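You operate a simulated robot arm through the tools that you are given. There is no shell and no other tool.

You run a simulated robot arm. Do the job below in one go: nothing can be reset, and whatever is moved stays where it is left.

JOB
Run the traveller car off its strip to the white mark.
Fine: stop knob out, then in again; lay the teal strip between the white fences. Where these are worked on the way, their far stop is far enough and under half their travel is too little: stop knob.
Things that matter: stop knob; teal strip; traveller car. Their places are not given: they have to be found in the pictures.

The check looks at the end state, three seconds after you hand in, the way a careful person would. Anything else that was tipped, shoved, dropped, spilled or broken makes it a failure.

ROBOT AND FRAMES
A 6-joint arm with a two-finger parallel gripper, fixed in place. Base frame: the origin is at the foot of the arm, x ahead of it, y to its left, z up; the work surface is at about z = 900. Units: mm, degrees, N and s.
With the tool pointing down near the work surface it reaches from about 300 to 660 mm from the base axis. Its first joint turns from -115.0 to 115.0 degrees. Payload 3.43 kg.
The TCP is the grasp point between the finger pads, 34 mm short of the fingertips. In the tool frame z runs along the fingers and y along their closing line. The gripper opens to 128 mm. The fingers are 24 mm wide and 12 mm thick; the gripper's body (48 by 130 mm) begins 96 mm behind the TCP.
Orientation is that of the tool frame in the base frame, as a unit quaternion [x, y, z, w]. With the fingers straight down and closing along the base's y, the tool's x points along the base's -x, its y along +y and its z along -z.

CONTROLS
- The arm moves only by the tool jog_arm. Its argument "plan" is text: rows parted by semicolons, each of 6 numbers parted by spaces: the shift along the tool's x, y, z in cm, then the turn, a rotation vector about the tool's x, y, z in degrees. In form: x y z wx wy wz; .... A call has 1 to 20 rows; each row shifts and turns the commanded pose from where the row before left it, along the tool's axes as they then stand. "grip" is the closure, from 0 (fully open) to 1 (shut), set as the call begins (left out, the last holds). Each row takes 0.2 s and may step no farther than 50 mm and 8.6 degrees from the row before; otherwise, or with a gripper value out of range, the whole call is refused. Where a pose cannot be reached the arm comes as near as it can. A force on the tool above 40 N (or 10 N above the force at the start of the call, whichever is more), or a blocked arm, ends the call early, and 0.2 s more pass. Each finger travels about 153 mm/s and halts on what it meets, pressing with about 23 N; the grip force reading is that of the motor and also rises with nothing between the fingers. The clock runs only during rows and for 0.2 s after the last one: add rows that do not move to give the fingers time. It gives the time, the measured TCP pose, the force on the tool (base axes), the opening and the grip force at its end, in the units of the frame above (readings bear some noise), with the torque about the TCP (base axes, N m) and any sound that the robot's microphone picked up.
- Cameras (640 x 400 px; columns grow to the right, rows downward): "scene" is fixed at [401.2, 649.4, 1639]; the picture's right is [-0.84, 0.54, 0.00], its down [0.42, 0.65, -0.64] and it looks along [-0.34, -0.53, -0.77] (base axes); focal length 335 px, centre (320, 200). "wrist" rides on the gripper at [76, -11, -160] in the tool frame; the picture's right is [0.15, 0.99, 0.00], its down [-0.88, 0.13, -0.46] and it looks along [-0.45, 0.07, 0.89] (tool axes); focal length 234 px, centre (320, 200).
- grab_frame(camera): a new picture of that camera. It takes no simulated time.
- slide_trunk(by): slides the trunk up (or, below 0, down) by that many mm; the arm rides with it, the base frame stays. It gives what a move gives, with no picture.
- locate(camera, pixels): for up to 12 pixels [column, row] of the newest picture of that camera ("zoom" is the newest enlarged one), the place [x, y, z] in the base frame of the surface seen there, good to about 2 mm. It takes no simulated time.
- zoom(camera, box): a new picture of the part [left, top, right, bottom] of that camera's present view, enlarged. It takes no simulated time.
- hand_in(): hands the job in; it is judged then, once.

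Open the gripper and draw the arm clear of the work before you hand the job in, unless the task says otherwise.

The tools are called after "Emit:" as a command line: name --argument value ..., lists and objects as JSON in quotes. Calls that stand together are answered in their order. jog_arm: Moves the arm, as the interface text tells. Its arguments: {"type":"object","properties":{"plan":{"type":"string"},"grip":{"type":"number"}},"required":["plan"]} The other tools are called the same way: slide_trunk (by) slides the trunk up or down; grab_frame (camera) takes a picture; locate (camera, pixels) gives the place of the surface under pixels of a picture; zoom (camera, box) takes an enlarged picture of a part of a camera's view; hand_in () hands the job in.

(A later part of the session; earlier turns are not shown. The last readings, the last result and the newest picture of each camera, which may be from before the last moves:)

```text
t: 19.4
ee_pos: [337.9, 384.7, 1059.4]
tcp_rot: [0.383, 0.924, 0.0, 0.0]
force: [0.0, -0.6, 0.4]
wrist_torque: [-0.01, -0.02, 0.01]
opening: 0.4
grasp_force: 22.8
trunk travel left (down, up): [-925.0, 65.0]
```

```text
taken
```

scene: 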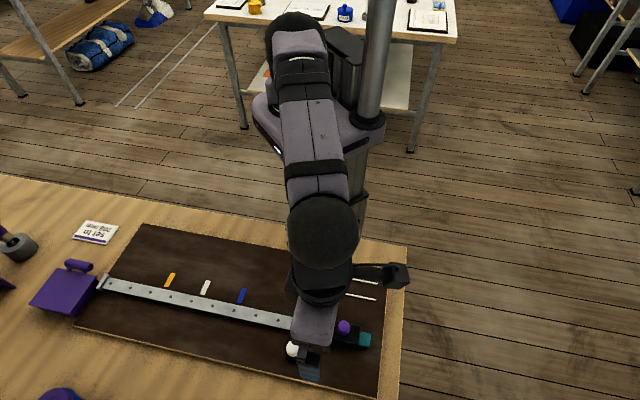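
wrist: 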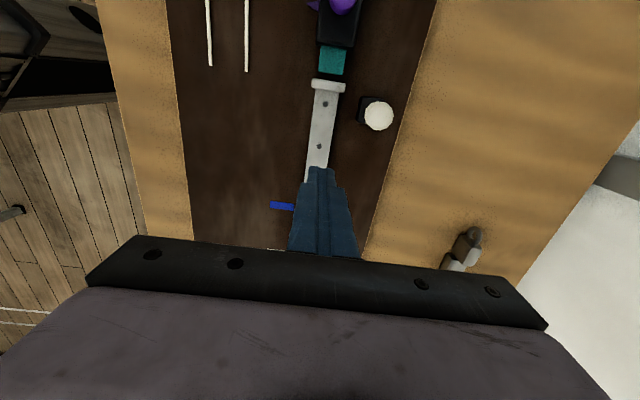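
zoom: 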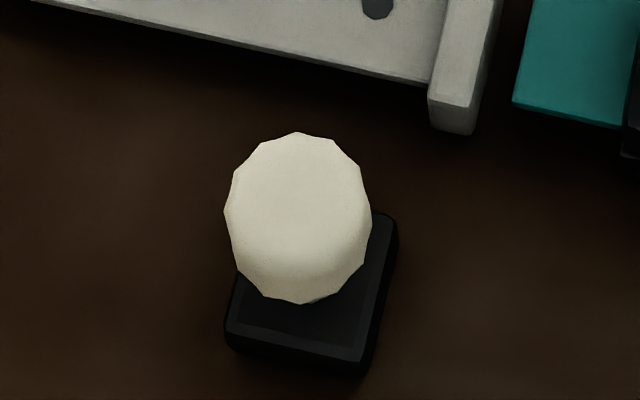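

The knob still looks raised in the zoom (298,217). I read its height and the heights of plate, rail and strip sides once more.

Emit:
locate --camera "wrist" --pixels '[[378, 115], [372, 115], [384, 115], [328, 85], [326, 103], [333, 60], [364, 100]]'

Emit:
zoom --camera "wrist" --box '[290, 40, 400, 140]'

Emit:
zoom --camera "scene" --box '[270, 325, 320, 365]'

Emit:
locate --camera "zoom" --pixels '[[298, 180], [298, 230], [298, 290], [455, 115], [470, 60], [400, 68], [320, 330], [570, 118]]'

```text
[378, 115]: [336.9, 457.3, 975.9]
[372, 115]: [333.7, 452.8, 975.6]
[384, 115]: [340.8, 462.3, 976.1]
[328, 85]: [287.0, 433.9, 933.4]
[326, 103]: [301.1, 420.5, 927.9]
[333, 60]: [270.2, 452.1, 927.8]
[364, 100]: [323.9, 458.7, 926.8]
```

```text
4.00 times, centred on (345, 90) of wrist
```

zoom: 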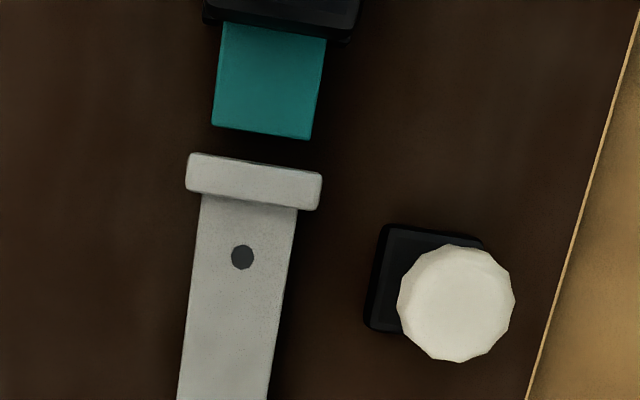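

```text
10.00 times, centred on (295, 345) of scene
```

zoom: 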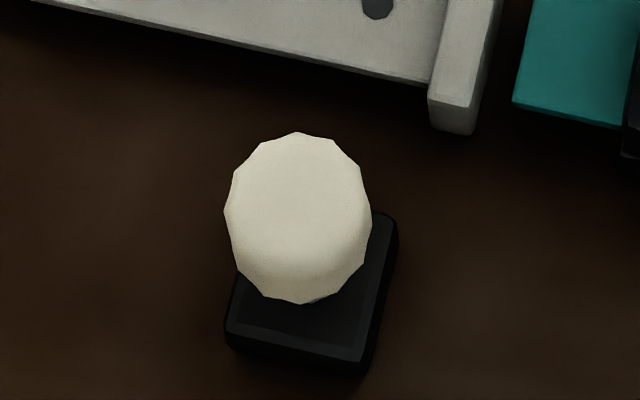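

```text
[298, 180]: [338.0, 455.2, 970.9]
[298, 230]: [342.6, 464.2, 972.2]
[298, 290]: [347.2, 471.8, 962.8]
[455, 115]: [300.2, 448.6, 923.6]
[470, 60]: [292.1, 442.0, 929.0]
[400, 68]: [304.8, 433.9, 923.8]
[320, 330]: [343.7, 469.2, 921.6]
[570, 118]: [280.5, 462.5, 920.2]
```

The knob is 12–14 mm up, yet the plate has not moved. I go back to the knob to check whether it has more travel, gripping it a bit lower this time.

Emit:
jog_arm --plan "2.7 2.65 0 0 0 0;2.6 2.65 0 0 0 0;0 0 3 0 0 0;0 0 0 0 0 0" --grip 0.53

Emit:
zoom --camera "wrist" --box '[240, 100, 400, 200]'

```text
t: 20.4
ee_pos: [335.9, 459.8, 1030.2]
tcp_rot: [0.383, 0.924, 0.001, -0.001]
force: [-0.1, 0.6, 0.3]
wrist_torque: [0.0, -0.01, -0.01]
opening: 60.2
grasp_force: 0.0
trunk travel left (down, up): [-925.0, 65.0]
```

```text
4.00 times, centred on (320, 150) of wrist
```

zoom: 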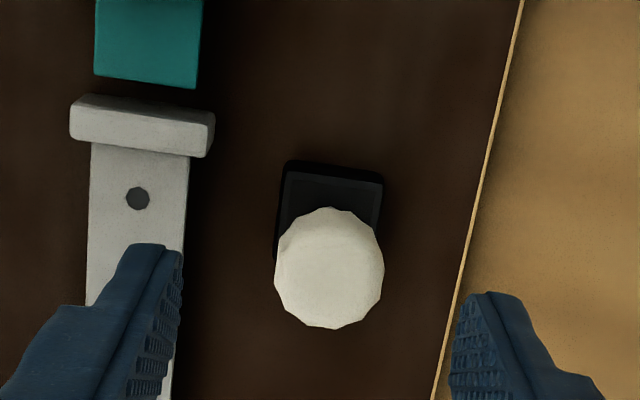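

The knob is centred a little right between the fingers. I shift +1.5 mm in y, go down to TCP z≈963 and grip.

Emit:
jog_arm --plan "-0.1 0.15 3.4 0 0 0;0 0 3.3 0 0 0;0 0 0 0 0 0" --grip 0.53

Emit:
jog_arm --plan "0 0 0 0 0 0;0 0 0 0 0 0;0 0 0 0 0 0" --grip 1

```text
t: 21.2
ee_pos: [336.7, 460.5, 965.0]
tcp_rot: [0.383, 0.924, 0.001, 0.001]
force: [-0.7, 0.3, 0.0]
wrist_torque: [0.0, 0.0, 0.03]
opening: 60.0
grasp_force: 0.1
trunk travel left (down, up): [-925.0, 65.0]
```

```text
t: 22.0
ee_pos: [338.5, 460.6, 965.8]
tcp_rot: [0.383, 0.924, 0.0, 0.0]
force: [0.0, -0.1, -2.3]
wrist_torque: [0.15, 0.03, 0.01]
opening: 27.7
grasp_force: 45.5
trunk travel left (down, up): [-925.0, 65.0]
```

Gripped cleanly at 27.7 mm with no side force. Now I pull up in steps and watch the force against the height.

Emit:
jog_arm --plan "0 0 -0.15 0 0 0;0 0 -0.15 0 0 0;0 0 0 0 0 0;0 0 0 0 0 0"

Emit:
grab_frame --camera "wrist"

Emit:
locate --camera "wrist" --pixels '[[319, 185], [319, 190], [319, 195], [319, 200]]'

```text
t: 23.0
ee_pos: [338.4, 462.9, 966.0]
tcp_rot: [0.383, 0.924, -0.004, -0.001]
force: [-2.0, 2.5, -24.8]
wrist_torque: [0.69, 0.43, 0.02]
opening: 27.7
grasp_force: 45.4
trunk travel left (down, up): [-925.0, 65.0]
```

```text
taken
```

wrist: 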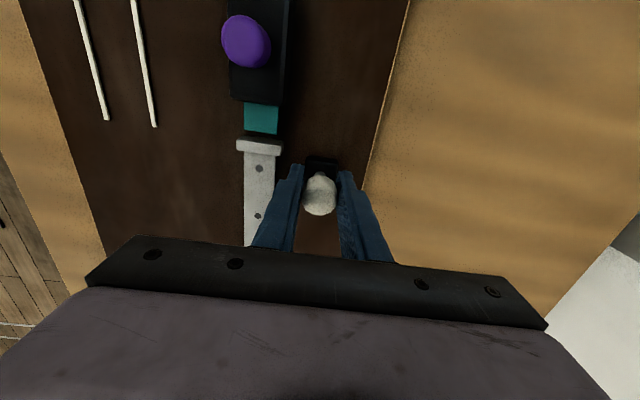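

```text
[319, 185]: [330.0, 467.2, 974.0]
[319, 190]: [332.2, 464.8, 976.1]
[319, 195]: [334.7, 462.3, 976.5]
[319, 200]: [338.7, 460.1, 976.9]
```

Immediately −25 N with no rise: the knob is fully at its far stop. I let it go and move over the car's purple knob to test the run itself.

Emit:
jog_arm --plan "0 0 0.3 0 0 0;0 0 0 0 0 0"

Emit:
jog_arm --plan "0 0 0 0 0 0;0 0 -4 0 0 0;0 0 -4 0 0 0;2.2 -1.3 -1 0 0 0;2.2 -1.3 0 0 0 0;2.2 -1.3 0 0 0 0;2.2 -1.3 0 0 0 0;0 0 0 0 0 0" --grip 0.53

Emit:
grab_frame --camera "wrist"

Emit:
zoom --camera "scene" --box '[260, 290, 380, 365]'

```text
t: 23.6
ee_pos: [338.3, 460.6, 965.5]
tcp_rot: [0.383, 0.924, -0.001, 0.0]
force: [-2.1, 0.1, -13.5]
wrist_torque: [-0.37, -0.18, -0.06]
opening: 27.4
grasp_force: 45.2
trunk travel left (down, up): [-925.0, 65.0]
```

```text
t: 25.4
ee_pos: [236.8, 486.4, 1057.3]
tcp_rot: [0.383, 0.924, 0.0, 0.0]
force: [0.3, -0.2, 0.2]
wrist_torque: [0.0, 0.04, 0.0]
opening: 60.1
grasp_force: 0.1
trunk travel left (down, up): [-925.0, 65.0]
```

```text
taken
```

wrist: 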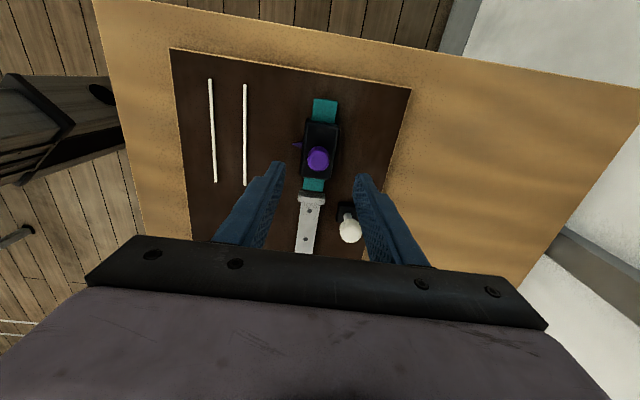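

```text
5.33 times, centred on (320, 328) of scene
```

zoom: 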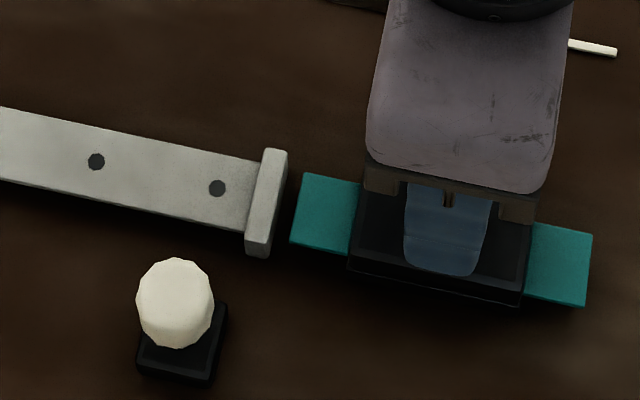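

From here the wrist camera sees the plate's outer face near (311,196). I zoom on it and on the car for detail.

Emit:
zoom --camera "wrist" --box '[285, 170, 345, 210]'

Emit:
zoom --camera "wrist" --box '[280, 90, 360, 190]'

Emit:
locate --camera "wrist" --pixels '[[318, 158], [308, 158], [328, 158], [318, 147], [318, 168], [294, 146], [305, 121], [338, 124], [312, 100], [336, 103], [302, 190], [324, 192]]'

```text
10.00 times, centred on (315, 190) of wrist
```

zoom: 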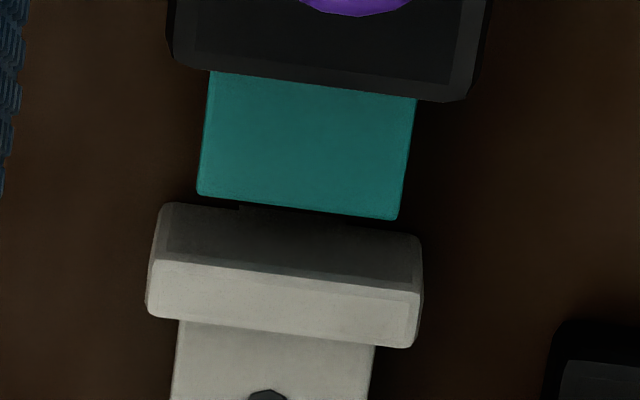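

```text
4.00 times, centred on (320, 140) of wrist
```

zoom: 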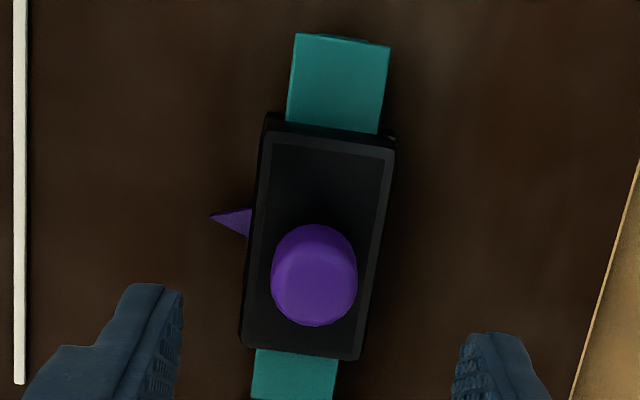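

```text
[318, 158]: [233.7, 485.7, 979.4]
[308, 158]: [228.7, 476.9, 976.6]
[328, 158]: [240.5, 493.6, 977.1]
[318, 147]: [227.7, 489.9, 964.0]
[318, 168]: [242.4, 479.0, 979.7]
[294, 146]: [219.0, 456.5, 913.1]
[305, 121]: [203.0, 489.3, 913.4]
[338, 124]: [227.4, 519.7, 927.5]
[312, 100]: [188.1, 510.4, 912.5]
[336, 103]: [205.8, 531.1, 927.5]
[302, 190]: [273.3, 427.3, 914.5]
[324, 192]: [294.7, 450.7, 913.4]
```

The purple knob's centre agrees with the present TCP (n≈511, t≈176). I go straight down to TCP z≈980 around the purple knob and close on it.

Emit:
jog_arm --plan "0 0 4 0 0 0;0 0 3.7 0 0 0;0 0 0 0 0 0" --grip 0.53

Emit:
jog_arm --plan "0 0 0 0 0 0;0 0 0 0 0 0;0 0 0 0 0 0" --grip 1

Emit:
grab_frame --camera "wrist"

```text
t: 26.2
ee_pos: [239.0, 485.8, 978.3]
tcp_rot: [0.383, 0.924, 0.0, 0.0]
force: [-0.9, 0.2, -0.1]
wrist_torque: [-0.01, 0.0, 0.0]
opening: 60.3
grasp_force: 0.1
trunk travel left (down, up): [-925.0, 65.0]
```

```text
t: 27.0
ee_pos: [236.4, 484.6, 977.7]
tcp_rot: [0.383, 0.924, -0.002, 0.001]
force: [-7.5, -6.7, -6.2]
wrist_torque: [0.25, -0.08, 0.05]
opening: 23.6
grasp_force: 45.1
trunk travel left (down, up): [-925.0, 65.0]
```

```text
taken
```

wrist: 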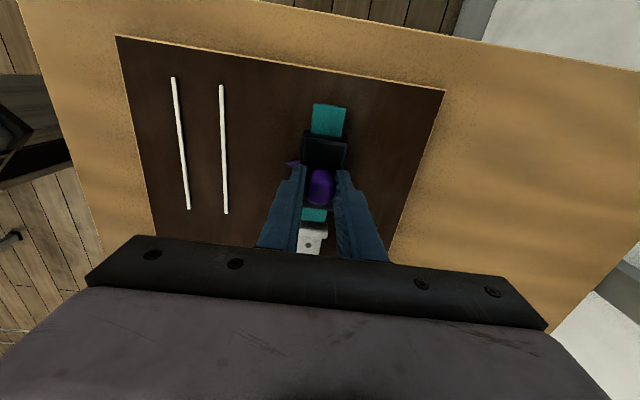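

Gripped the purple knob (23.6 mm) with ~10 N side force toward −n; I relieve 1.5 mm in y, then push toward the rail (−x) in small steps while watching.

Emit:
jog_arm --plan "0 -0.15 0 0 0 0;0 0 0 0 0 0"

Emit:
zoom --camera "scene" --box '[260, 290, 380, 365]'

```text
t: 27.6
ee_pos: [236.2, 484.9, 978.8]
tcp_rot: [0.383, 0.924, -0.001, 0.0]
force: [-7.5, -4.6, -12.9]
wrist_torque: [-0.04, -0.23, -0.03]
opening: 23.7
grasp_force: 44.6
trunk travel left (down, up): [-925.0, 65.0]
```

```text
5.33 times, centred on (320, 328) of scene
```

zoom: 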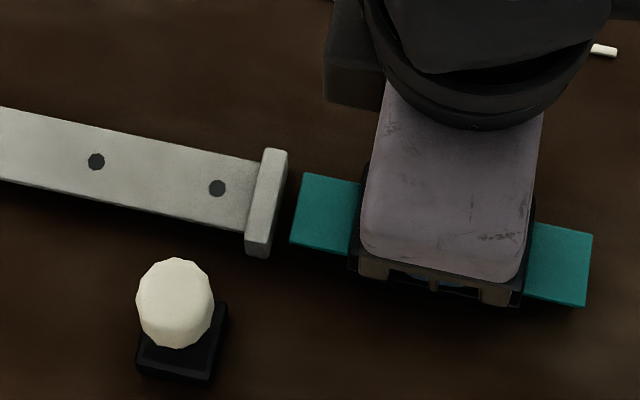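

The strip has not moved; forces are −8.6 N sideways and −13 N down, so I relieve a bit more in y and z before pushing.

Emit:
jog_arm --plan "0 -0.1 0.1 0 0 0;0 0 0 0 0 0;0 0 0 0 0 0"

```text
t: 28.4
ee_pos: [236.3, 484.7, 978.7]
tcp_rot: [0.383, 0.924, 0.0, 0.001]
force: [-6.2, -3.4, -10.7]
wrist_torque: [-0.7, -0.56, 0.02]
opening: 23.6
grasp_force: 45.3
trunk travel left (down, up): [-925.0, 65.0]
```

Still −10.7 N down and −6.8 N sideways; one more small relief.

Emit:
jog_arm --plan "0 -0.08 0.1 0 0 0;0 0 0 0 0 0;0 0 0 0 0 0"

```text
t: 29.2
ee_pos: [236.7, 484.6, 977.9]
tcp_rot: [0.383, 0.924, 0.001, 0.0]
force: [-4.6, 1.5, 1.6]
wrist_torque: [-1.16, -0.45, 0.04]
opening: 23.6
grasp_force: 44.6
trunk travel left (down, up): [-925.0, 65.0]
```

Forces are now small. I push toward the rail in 2 mm steps and read.

Emit:
jog_arm --plan "-0.2 0 0 0 0 0;-0.2 0 0 0 0 0;0 0 0 0 0 0"

Emit:
zoom --camera "scene" --box '[260, 290, 380, 365]'

```text
t: 30.0
ee_pos: [238.6, 481.8, 978.7]
tcp_rot: [0.383, 0.924, 0.001, 0.0]
force: [-3.0, 3.2, 13.6]
wrist_torque: [-1.09, -0.22, 0.12]
opening: 23.8
grasp_force: 44.8
trunk travel left (down, up): [-925.0, 65.0]
```

```text
5.33 times, centred on (320, 328) of scene
```

zoom: 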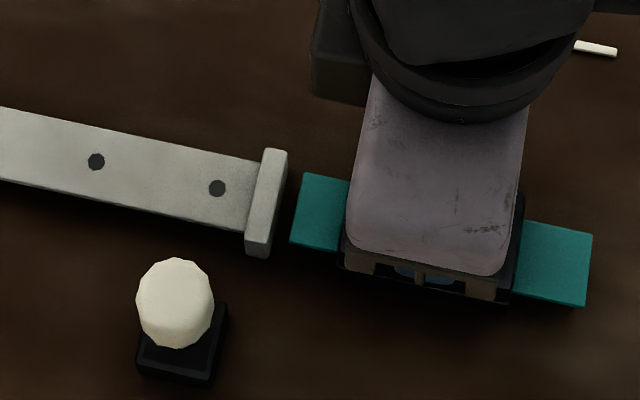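

The car slid ~4 mm along the strip and the strip stayed put. I lift the command 1 mm to ease the +13.6 N press and push on 12 mm.

Emit:
jog_arm --plan "-0.2 0 -0.1 0 0 0;-0.3 0 0 0 0 0;-0.3 0 0 0 0 0;-0.4 0 0 0 0 0;0 0 0 0 0 0"

Emit:
zoom --camera "scene" --box '[260, 290, 380, 365]'

```text
t: 31.2
ee_pos: [249.5, 472.2, 978.9]
tcp_rot: [0.384, 0.923, 0.0, -0.002]
force: [-0.1, 4.8, 8.6]
wrist_torque: [0.93, 0.88, -0.06]
opening: 23.5
grasp_force: 45.2
trunk travel left (down, up): [-925.0, 65.0]
```

```text
5.33 times, centred on (320, 328) of scene
```

zoom: 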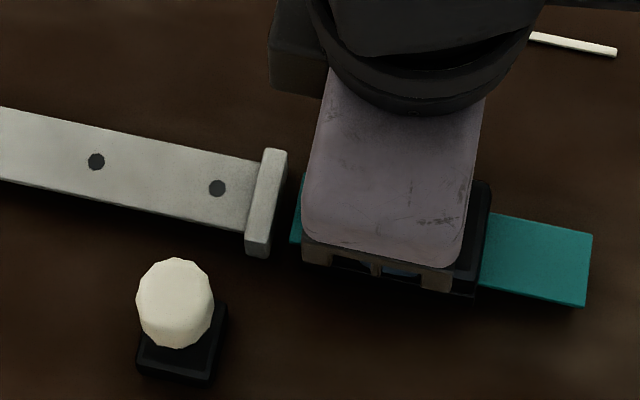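

The car's leading face is now near the strip's rail-side end. I continue in small steps toward the plate.

Emit:
jog_arm --plan "-0.3 0 0 0 0 0;-0.3 0 0 0 0 0;-0.3 0 0 0 0 0;0 0 0 0 0 0"

Emit:
zoom --camera "scene" --box '[260, 290, 380, 365]'

Emit:
grab_frame --camera "wrist"

```text
t: 32.2
ee_pos: [253.9, 466.1, 978.5]
tcp_rot: [0.383, 0.924, 0.001, 0.001]
force: [0.6, 5.1, 8.6]
wrist_torque: [0.77, 0.69, 0.06]
opening: 23.2
grasp_force: 44.9
trunk travel left (down, up): [-925.0, 65.0]
```

```text
5.33 times, centred on (320, 328) of scene
```

zoom: 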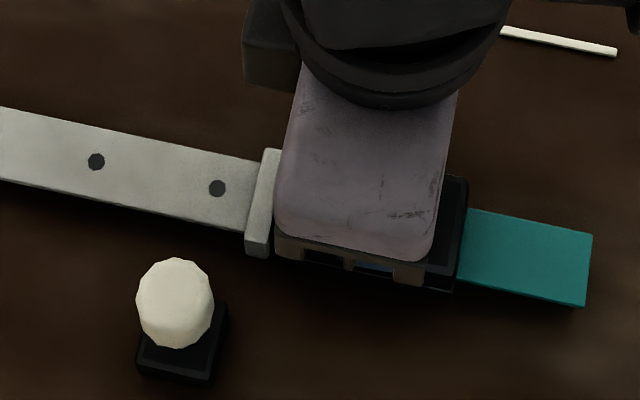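

```text
taken
```

wrist: 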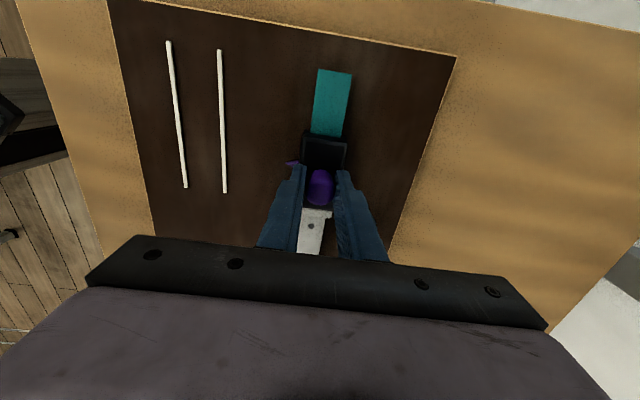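

The car's face is about 6 mm from the plate. I go on 2 mm per row for 3 rows and check the force.

Emit:
jog_arm --plan "-0.2 0 0 0 0 0;-0.2 0 0 0 0 0;-0.2 0 0 0 0 0;0 0 0 0 0 0"

Emit:
zoom --camera "scene" --box '[260, 290, 380, 365]'

```text
t: 33.2
ee_pos: [260.5, 461.9, 978.4]
tcp_rot: [0.383, 0.924, 0.0, 0.0]
force: [3.3, 6.5, 11.9]
wrist_torque: [-0.1, -0.02, -0.01]
opening: 23.4
grasp_force: 44.8
trunk travel left (down, up): [-925.0, 65.0]
```

```text
5.33 times, centred on (320, 328) of scene
```

zoom: 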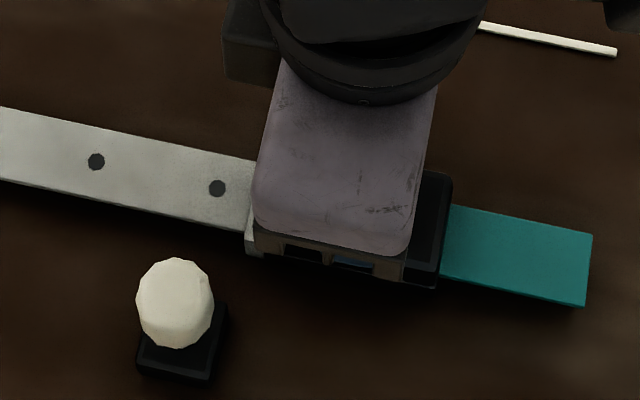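

Force along the rail is still only ~2 N. I continue with two 2 mm steps.

Emit:
jog_arm --plan "-0.2 0 0 0 0 0;-0.2 0 0 0 0 0;0 0 0 0 0 0"

Emit:
zoom --camera "wrist" --box '[260, 110, 380, 260]'

Emit:
zoom --camera "scene" --box '[280, 300, 340, 340]'

```text
t: 34.0
ee_pos: [261.7, 459.4, 978.2]
tcp_rot: [0.383, 0.924, 0.001, 0.0]
force: [3.5, 7.3, 12.0]
wrist_torque: [-0.17, -0.16, 0.03]
opening: 23.7
grasp_force: 44.9
trunk travel left (down, up): [-925.0, 65.0]
```

```text
2.67 times, centred on (320, 185) of wrist
```

zoom: 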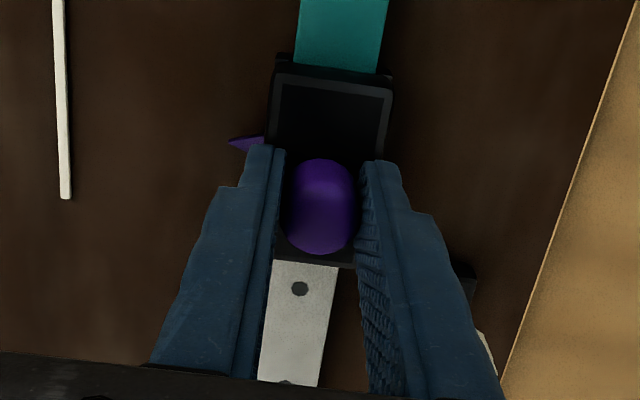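

```text
10.00 times, centred on (310, 320) of scene
```

zoom: 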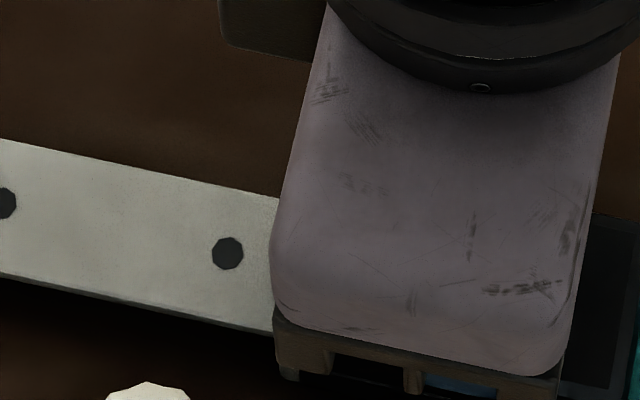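

No blockage: along-rail force ~2.7 N, and the plate is hidden under the hand. I push on another 6 mm in small steps.

Emit:
jog_arm --plan "-0.2 0 0 0 0 0;-0.2 0 0 0 0 0;-0.2 0 0 0 0 0;0 0 0 0 0 0"

Emit:
zoom --camera "wrist" --box '[260, 110, 380, 260]'

Emit:
zoom --camera "scene" --box '[260, 290, 380, 365]'

```text
t: 35.0
ee_pos: [265.4, 455.7, 977.8]
tcp_rot: [0.382, 0.924, 0.0, 0.001]
force: [2.8, 8.3, 13.0]
wrist_torque: [-0.11, -0.03, 0.09]
opening: 23.3
grasp_force: 45.0
trunk travel left (down, up): [-925.0, 65.0]
```

```text
2.67 times, centred on (320, 185) of wrist
```

zoom: 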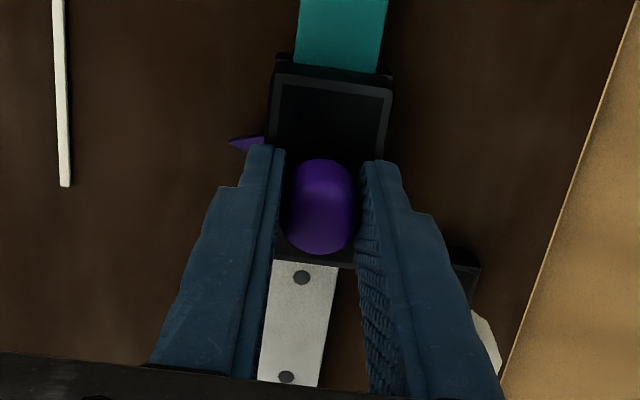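

```text
5.33 times, centred on (320, 328) of scene
```

zoom: 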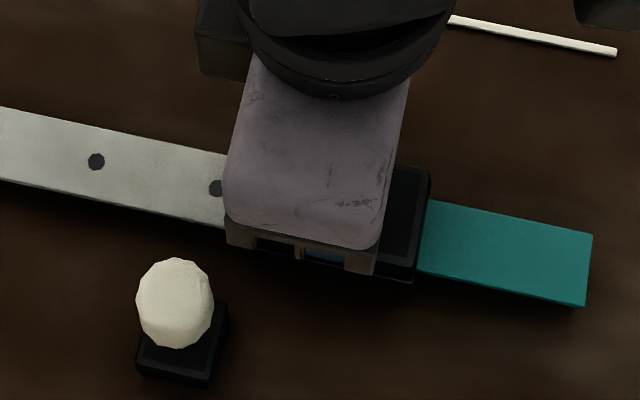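

The car is passing where the plate stood with hardly any resistance. I ease the pressing (0.8 mm up, 1 mm along +y) and continue along the rail.

Emit:
jog_arm --plan "-0.2 0.1 -0.08 0 0 0;-0.4 0 0 0 0 0;-0.4 0 0 0 0 0;-0.5 0 0 0 0 0;-0.5 0 0 0 0 0;-0.5 0 0 0 0 0;0 0 0 0 0 0"

Emit:
grab_frame --camera "wrist"

Emit:
zoom --camera "scene" --box '[260, 290, 380, 365]'

```text
t: 36.6
ee_pos: [284.6, 437.0, 977.7]
tcp_rot: [0.382, 0.924, -0.001, 0.001]
force: [-0.4, 1.7, -3.0]
wrist_torque: [0.77, 0.32, -0.06]
opening: 23.6
grasp_force: 45.3
trunk travel left (down, up): [-925.0, 65.0]
```

```text
taken
```

wrist: 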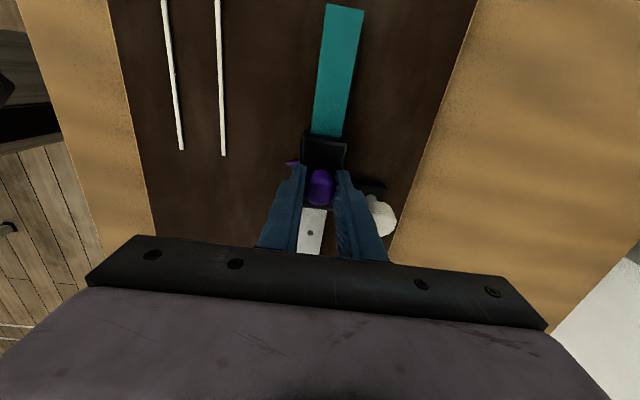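

```text
5.33 times, centred on (320, 328) of scene
```

zoom: 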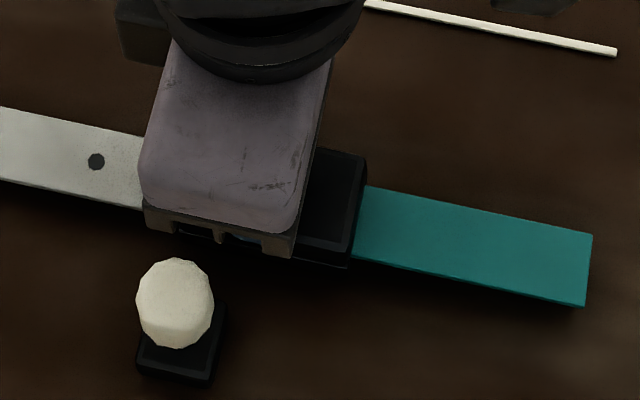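

The car is moving freely from strip to rail (forces < 4 N). I run it on 100 mm at 10 mm per row.

Emit:
jog_arm --plan "-0.6 0 0 0 0 0;-0.8 0 0 0 0 0;-1 0 0 0 0 0;-1 0 0 0 0 0;-1 0 0 0 0 0;-1 0 0 0 0 0;-1 0 0 0 0 0;-1 0 0 0 0 0;-1 0 0 0 0 0;-0.8 0 0 0 0 0;-0.5 0 0 0 0 0;0 0 0 0 0 0"

Emit:
grab_frame --camera "wrist"

Emit:
zoom --camera "scene" --box '[180, 260, 380, 385]'

```text
t: 39.2
ee_pos: [352.3, 369.1, 977.3]
tcp_rot: [0.383, 0.924, -0.001, 0.0]
force: [-7.5, -3.4, -15.7]
wrist_torque: [-0.24, -0.64, 0.03]
opening: 23.8
grasp_force: 44.7
trunk travel left (down, up): [-925.0, 65.0]
```

```text
taken
```

wrist: 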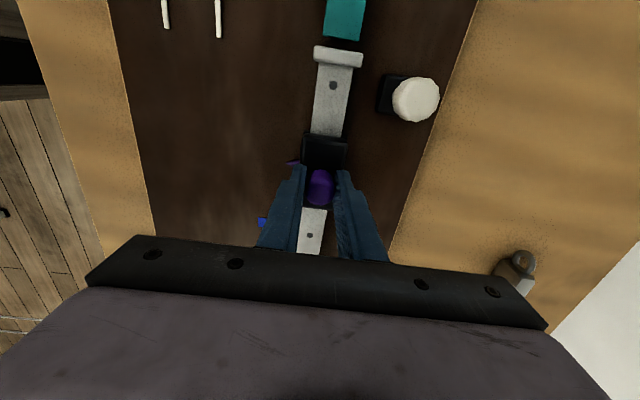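

```text
3.20 times, centred on (280, 322) of scene
```

zoom: 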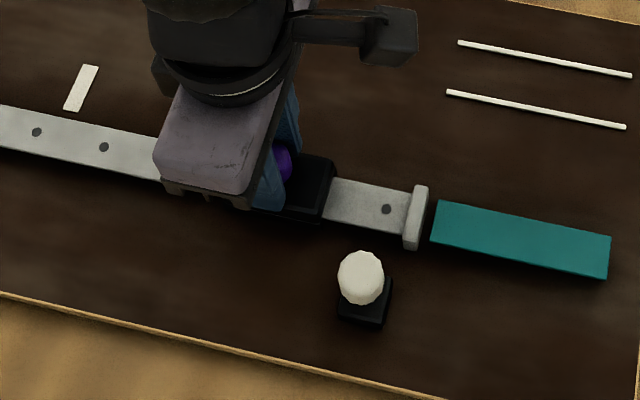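

The car is on the rail and past the plate, which stands again behind it. I relieve the −16 N z-force slightly and locate the pointer (290,163) and blue mark relative to the hand.

Emit:
jog_arm --plan "0 -0.08 0.1 0 0 0;0 0 0 0 0 0;0 0 0 0 0 0"

Emit:
zoom --camera "wrist" --box '[260, 140, 340, 190]'

Emit:
locate --camera "zoom" --pixels '[[215, 180], [225, 175], [225, 185], [250, 185], [270, 170], [290, 200], [320, 150]]'

```text
t: 40.0
ee_pos: [354.3, 369.0, 979.2]
tcp_rot: [0.383, 0.924, -0.001, 0.0]
force: [-4.3, -3.5, -12.3]
wrist_torque: [-0.47, -0.31, -0.08]
opening: 23.5
grasp_force: 44.6
trunk travel left (down, up): [-925.0, 65.0]
```

```text
8.00 times, centred on (300, 165) of wrist
```

zoom: 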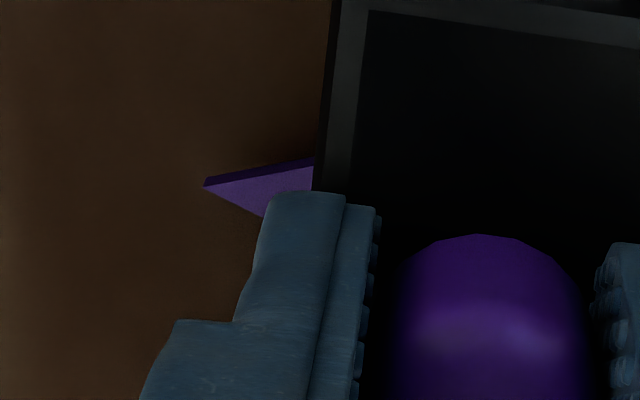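

```text
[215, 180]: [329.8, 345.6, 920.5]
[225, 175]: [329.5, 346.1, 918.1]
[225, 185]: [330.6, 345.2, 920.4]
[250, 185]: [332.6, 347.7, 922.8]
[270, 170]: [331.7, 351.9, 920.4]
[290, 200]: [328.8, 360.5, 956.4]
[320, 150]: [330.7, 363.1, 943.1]
```

The pointer tip is at t≈11, level with the TCP along the rail; the white mark's centre is at t≈−156. I run the car 150 mm further and measure again.

Emit:
jog_arm --plan "-0.5 -0.05 0.05 0 0 0;-0.9 0 0 0 0 0;-1 0 0 0 0 0;-1 0 0 0 0 0;-1 0 0 0 0 0;-1 0 0 0 0 0;-1 0 0 0 0 0;-1 0 0 0 0 0;-1 0 0 0 0 0;-1 0 0 0 0 0;-1 0 0 0 0 0;-1 0 0 0 0 0;-1 0 0 0 0 0;-1 0 0 0 0 0;-0.8 0 0 0 0 0;-0.5 0 0 0 0 0;-0.3 0 0 0 0 0;0 0 0 0 0 0"

Emit:
grab_frame --camera "wrist"

Emit:
zoom --camera "scene" --box '[120, 250, 280, 350]'

```text
t: 43.8
ee_pos: [457.4, 263.5, 978.6]
tcp_rot: [0.382, 0.924, 0.002, 0.001]
force: [4.5, 8.0, 16.7]
wrist_torque: [0.04, 0.23, 0.08]
opening: 23.6
grasp_force: 44.7
trunk travel left (down, up): [-925.0, 65.0]
```

```text
taken
```

wrist: 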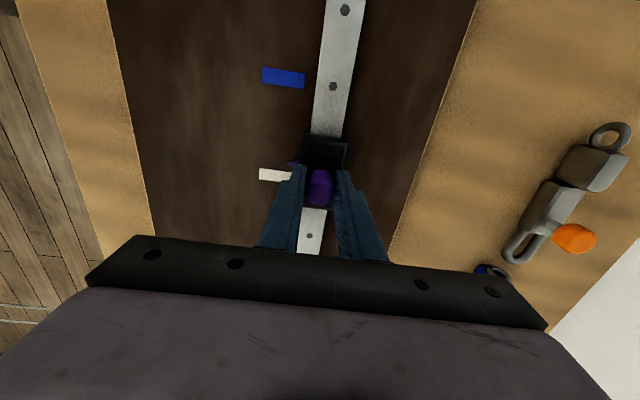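

```text
4.00 times, centred on (200, 300) of scene
```

zoom: 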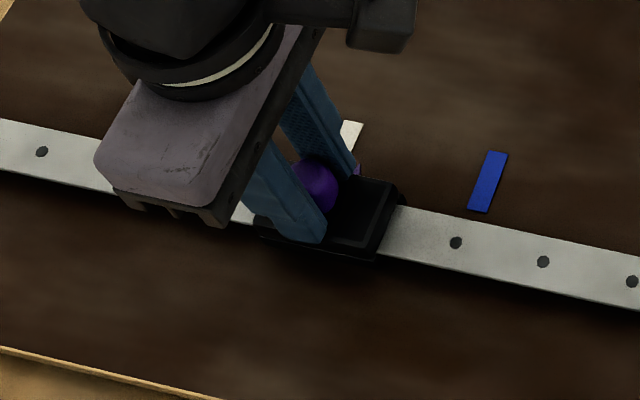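

The white mark is now at wrist (274,175) just beyond the pointer (292,163). I zoom and measure both.

Emit:
zoom --camera "wrist" --box '[250, 145, 330, 195]'

Emit:
locate --camera "wrist" --pixels '[[260, 169], [260, 180], [290, 172], [288, 181], [274, 175], [266, 175], [287, 163], [289, 162], [293, 163]]'

```text
8.00 times, centred on (290, 170) of wrist
```

zoom: 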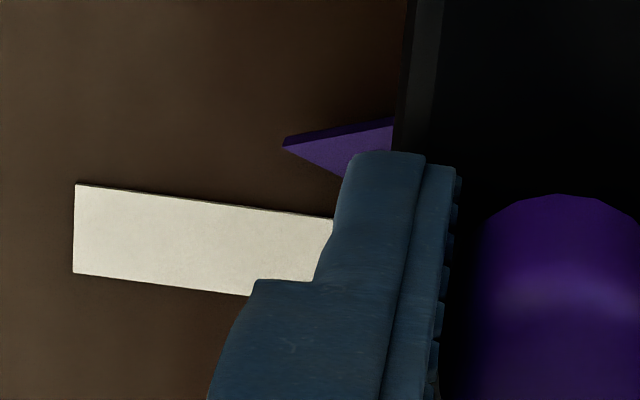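

```text
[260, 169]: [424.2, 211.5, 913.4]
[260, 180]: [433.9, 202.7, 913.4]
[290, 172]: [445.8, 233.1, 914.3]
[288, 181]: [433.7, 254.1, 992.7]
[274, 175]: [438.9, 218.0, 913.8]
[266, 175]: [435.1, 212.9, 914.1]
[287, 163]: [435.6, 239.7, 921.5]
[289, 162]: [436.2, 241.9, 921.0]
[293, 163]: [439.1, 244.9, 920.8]
```

I measure on this zoom: pointer tip near (287,145), mark edges (150,192)/(150,282) and so on.

Emit:
locate --camera "zoom" --pixels '[[290, 146], [286, 143], [292, 149], [150, 194], [150, 281], [80, 188], [80, 271], [240, 208], [240, 290], [300, 216], [330, 165]]'

```text
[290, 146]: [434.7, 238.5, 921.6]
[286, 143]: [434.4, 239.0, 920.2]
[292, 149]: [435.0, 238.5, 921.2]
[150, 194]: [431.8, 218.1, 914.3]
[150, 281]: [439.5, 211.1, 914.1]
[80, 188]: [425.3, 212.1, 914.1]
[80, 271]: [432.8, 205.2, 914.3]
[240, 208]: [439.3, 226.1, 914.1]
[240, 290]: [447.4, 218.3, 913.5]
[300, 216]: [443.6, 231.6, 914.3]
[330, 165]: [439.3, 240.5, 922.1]
```

Pointer tip t≈−138.6, mark centre t≈−156.2: 17.6 mm to go. I advance that in small steps while easing z and y loads.

Emit:
jog_arm --plan "-0.4 0.08 -0.1 0 0 0;-0.4 0 0 0 0 0;-0.4 0 0 0 0 0;-0.3 0 0 0 0 0;-0.2 0 0 0 0 0;0 0 0 0 0 0;0 0 0 0 0 0"

Emit:
zoom --camera "wrist" --box '[250, 145, 330, 195]'

Emit:
locate --camera "zoom" --pixels '[[290, 146], [292, 149], [150, 70], [150, 100], [150, 130], [150, 160], [150, 190], [240, 130], [240, 160]]'

```text
t: 45.4
ee_pos: [469.7, 250.5, 977.6]
tcp_rot: [0.382, 0.924, 0.0, 0.0]
force: [2.0, 7.4, 5.9]
wrist_torque: [-0.3, -0.48, 0.1]
opening: 23.9
grasp_force: 45.1
trunk travel left (down, up): [-925.0, 65.0]
```

```text
8.00 times, centred on (290, 170) of wrist
```

zoom: 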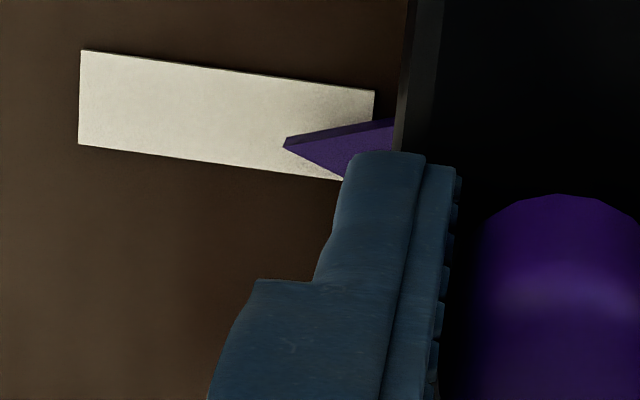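

```text
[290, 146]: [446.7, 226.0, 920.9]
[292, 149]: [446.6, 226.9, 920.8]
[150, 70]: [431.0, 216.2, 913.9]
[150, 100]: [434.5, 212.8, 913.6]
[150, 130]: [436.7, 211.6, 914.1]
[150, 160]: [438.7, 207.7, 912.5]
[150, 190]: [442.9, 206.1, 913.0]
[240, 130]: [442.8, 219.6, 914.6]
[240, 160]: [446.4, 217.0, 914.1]
```

Pointer tip t≈−155.7 against mark centre −156.2: on the mark. I open the fingers and rise to view it without the hand.

Emit:
jog_arm --plan "0 0.05 0 0 0 0;0 0 0 0 0 0"

Emit:
jog_arm --plan "0 0 0 0 0 0;0 0 0 0 0 0;0 0 -4 0 0 0;0 0 -4 0 0 0;0 0 -2 0 0 0;0 0 0 0 0 0" --grip 0.53

Emit:
grab_frame --camera "wrist"

Emit:
zoom --camera "scene" --box '[180, 265, 260, 315]'

```text
t: 46.0
ee_pos: [470.0, 251.3, 978.6]
tcp_rot: [0.383, 0.924, 0.0, 0.0]
force: [2.7, 2.8, 3.7]
wrist_torque: [-0.14, -0.39, -0.01]
opening: 23.6
grasp_force: 45.2
trunk travel left (down, up): [-925.0, 65.0]
```

```text
t: 47.4
ee_pos: [469.2, 250.6, 1077.5]
tcp_rot: [0.382, 0.924, 0.0, -0.001]
force: [-0.2, -0.3, 0.1]
wrist_torque: [-0.01, 0.01, -0.02]
opening: 60.0
grasp_force: 0.0
trunk travel left (down, up): [-925.0, 65.0]
```

```text
taken
```

wrist: 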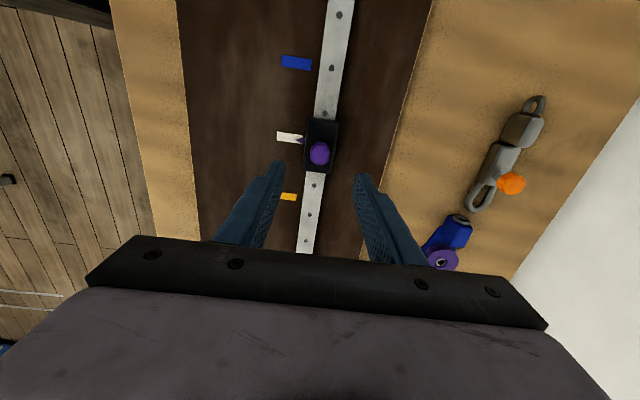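

```text
8.00 times, centred on (220, 290) of scene
```

zoom: 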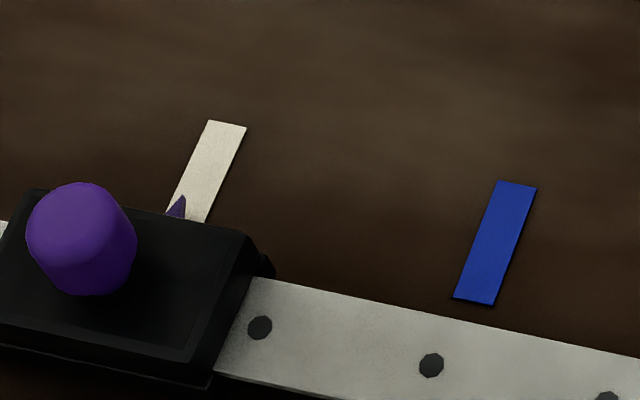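

In the scene zoom the pointer tip is at (183,196) on the white mark. I locate the tip and mark edges in this view, plus the wrist view.

Emit:
locate --camera "zoom" --pixels '[[183, 199], [181, 205], [210, 124], [243, 130], [190, 165], [226, 170], [205, 165], [170, 210], [204, 220], [208, 150]]'

Emit:
zoom --camera "wrist" --box '[260, 115, 340, 165]'

```text
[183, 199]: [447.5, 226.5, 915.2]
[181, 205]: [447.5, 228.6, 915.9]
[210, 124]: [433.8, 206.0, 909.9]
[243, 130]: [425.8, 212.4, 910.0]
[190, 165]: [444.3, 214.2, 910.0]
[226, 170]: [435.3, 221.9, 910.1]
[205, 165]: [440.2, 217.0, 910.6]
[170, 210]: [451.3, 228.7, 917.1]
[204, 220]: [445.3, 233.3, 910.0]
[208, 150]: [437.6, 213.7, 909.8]
```

```text
8.00 times, centred on (300, 140) of wrist
```

zoom: 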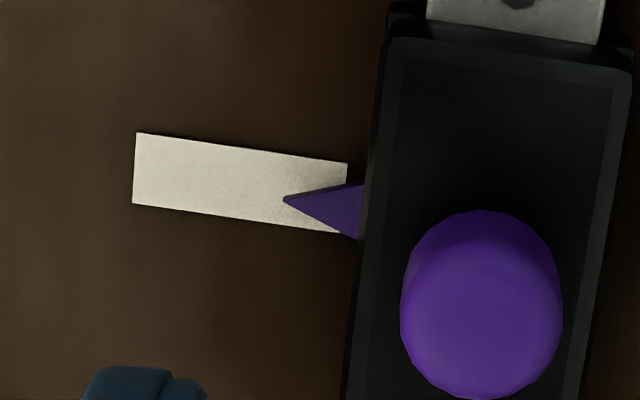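

Scene gives tip t≈−155.6…−156.3 and mark centre ≈−156.2. I cross-check with the wrist zoom.

Emit:
locate --camera "zoom" --pixels '[[290, 200], [288, 198], [295, 203], [200, 143], [200, 212], [140, 136], [140, 203], [270, 155], [270, 222], [345, 210]]'

```text
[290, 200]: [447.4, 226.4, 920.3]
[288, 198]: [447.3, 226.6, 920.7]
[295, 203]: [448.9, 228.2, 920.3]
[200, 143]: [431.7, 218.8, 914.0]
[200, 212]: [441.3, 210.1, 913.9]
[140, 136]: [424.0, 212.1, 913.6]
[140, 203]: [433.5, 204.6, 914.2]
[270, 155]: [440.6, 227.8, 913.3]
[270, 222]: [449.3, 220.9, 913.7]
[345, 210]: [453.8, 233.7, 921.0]
```

Both views agree: the pointer is within ~0.5 mm of the mark's centre. Now I go to the stop knob with closed fingers to press it in.

Emit:
jog_arm --plan "4 0.92 0 0 0 0;4 0.92 0 0 0 0;4 0.92 0 0 0 0;4 0.92 0 0 0 0;4 0.92 0 0 0 0;4 0.92 0 0 0 0;0 0 3 0 0 0;0 0 2.3 0 0 0;0 0 0 0 0 0" --grip 1

Emit:
grab_frame --camera "wrist"

Emit:
zoom --camera "scene" --box '[260, 290, 380, 365]'

```text
t: 49.4
ee_pos: [340.4, 458.8, 1024.5]
tcp_rot: [0.383, 0.924, 0.0, 0.0]
force: [1.0, 0.1, 0.1]
wrist_torque: [0.0, 0.02, 0.01]
opening: 0.0
grasp_force: 22.8
trunk travel left (down, up): [-925.0, 65.0]
```

```text
taken
```

wrist: 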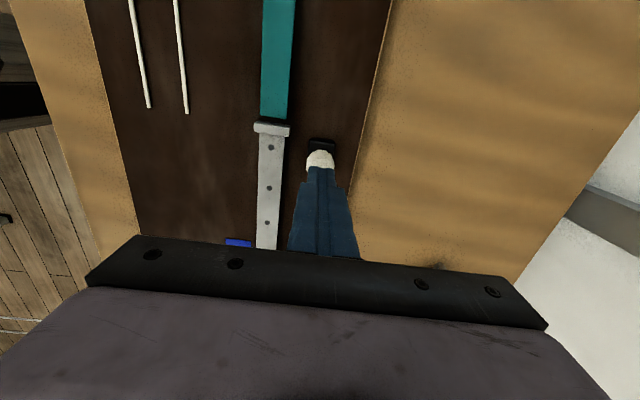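

```text
5.33 times, centred on (320, 328) of scene
```

zoom: 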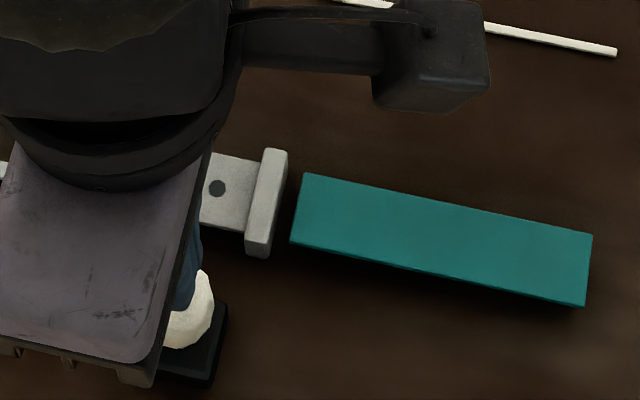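

Tips are at z≈990 above the knob (top ~971). I go down and press it in 2–3 mm steps.

Emit:
jog_arm --plan "0.1 0 1.2 0 0 0;0 0 0.5 0 0 0;0 0 0.3 0 0 0;0 0 0.3 0 0 0;0 0 0 0 0 0"

```text
t: 50.6
ee_pos: [340.5, 459.8, 1001.6]
tcp_rot: [0.382, 0.924, 0.0, 0.0]
force: [0.7, -0.2, 2.4]
wrist_torque: [-0.03, -0.04, -0.01]
opening: 0.0
grasp_force: 22.9
trunk travel left (down, up): [-925.0, 65.0]
```

Contact has begun (2.4 N). I press further in 2 mm steps.

Emit:
jog_arm --plan "0 0 0.2 0 0 0;0 0 0.2 0 0 0;0 0 0.2 0 0 0;0 0 0 0 0 0"

```text
t: 51.6
ee_pos: [339.4, 460.3, 996.3]
tcp_rot: [0.383, 0.924, 0.0, 0.0]
force: [-0.4, 1.1, 2.2]
wrist_torque: [0.06, 0.0, 0.01]
opening: 0.0
grasp_force: 23.1
trunk travel left (down, up): [-925.0, 65.0]
```

The knob moves down with ~2 N. I keep pressing until the force shows the inner stop.

Emit:
jog_arm --plan "0 0 0.2 0 0 0;0 0 0.2 0 0 0;0 0 0.1 0 0 0;0 0 0 0 0 0"

```text
t: 52.6
ee_pos: [339.1, 459.7, 995.7]
tcp_rot: [0.383, 0.924, 0.003, 0.0]
force: [-0.2, 2.1, 21.9]
wrist_torque: [0.03, 0.0, 0.02]
opening: 0.0
grasp_force: 23.0
trunk travel left (down, up): [-925.0, 65.0]
```

21.9 N at the inner stop. I lift off and check the knob's height against its starting value (scene 960 / wrist 962).

Emit:
jog_arm --plan "0 0 -0.5 0 0 0;0 0 -4 0 0 0;0 0 -4 0 0 0;3 -3 0 0 0 0;3 -3 0 0 0 0;0 0 0 0 0 0"

Emit:
grab_frame --camera "wrist"

Emit:
zoom --camera "scene" --box '[270, 300, 390, 375]'

Emit:
locate --camera "zoom" --pixels '[[125, 240], [125, 250], [212, 145], [250, 123], [240, 187], [537, 182], [530, 250], [390, 185]]'

```text
t: 54.0
ee_pos: [254.1, 459.2, 1076.0]
tcp_rot: [0.382, 0.924, 0.0, 0.0]
force: [0.3, -0.5, 0.1]
wrist_torque: [0.02, -0.04, 0.0]
opening: 0.0
grasp_force: 23.3
trunk travel left (down, up): [-925.0, 65.0]
```

```text
taken
```

wrist: 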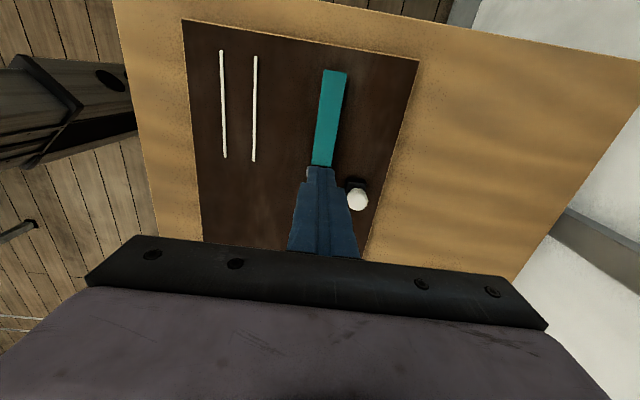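

```text
5.33 times, centred on (330, 338) of scene
```

zoom: 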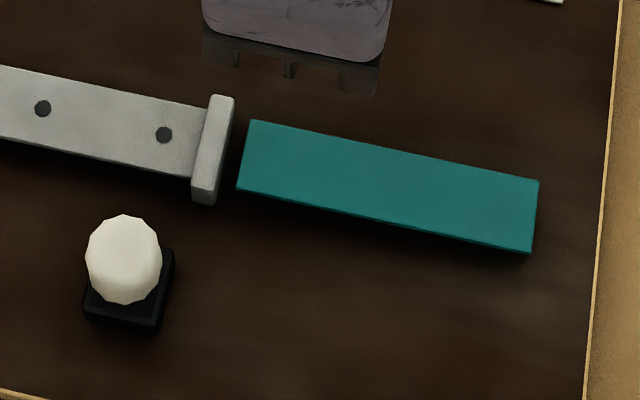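

```text
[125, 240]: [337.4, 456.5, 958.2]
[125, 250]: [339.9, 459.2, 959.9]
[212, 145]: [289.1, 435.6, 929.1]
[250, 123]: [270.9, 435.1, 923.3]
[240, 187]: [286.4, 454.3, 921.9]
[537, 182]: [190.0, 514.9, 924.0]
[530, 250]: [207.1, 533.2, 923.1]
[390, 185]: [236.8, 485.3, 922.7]
```

The knob is exactly back at its starting pixels (top 958–960). Now the strip: I zoom on it to judge its thickness before gripping.

Emit:
zoom --camera "scene" --box '[330, 320, 380, 352]'

Emit:
zoom --camera "scene" --box '[305, 310, 355, 342]'

```text
12.50 times, centred on (355, 336) of scene
```

zoom: 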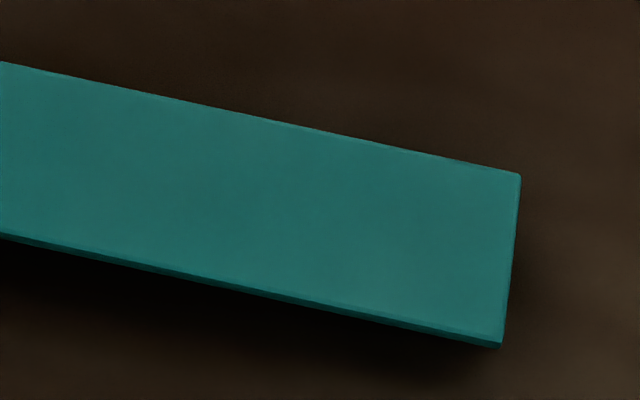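

```text
12.50 times, centred on (330, 326) of scene
```

zoom: 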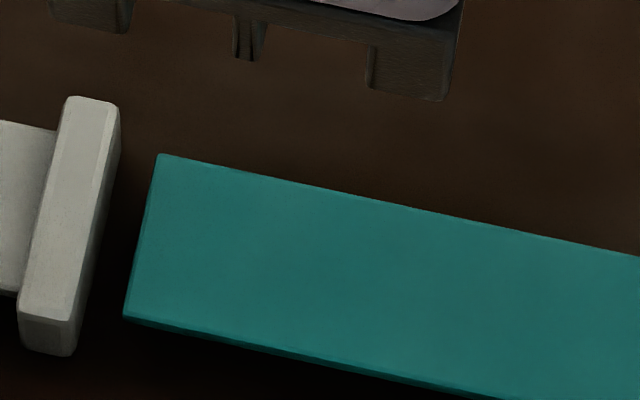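

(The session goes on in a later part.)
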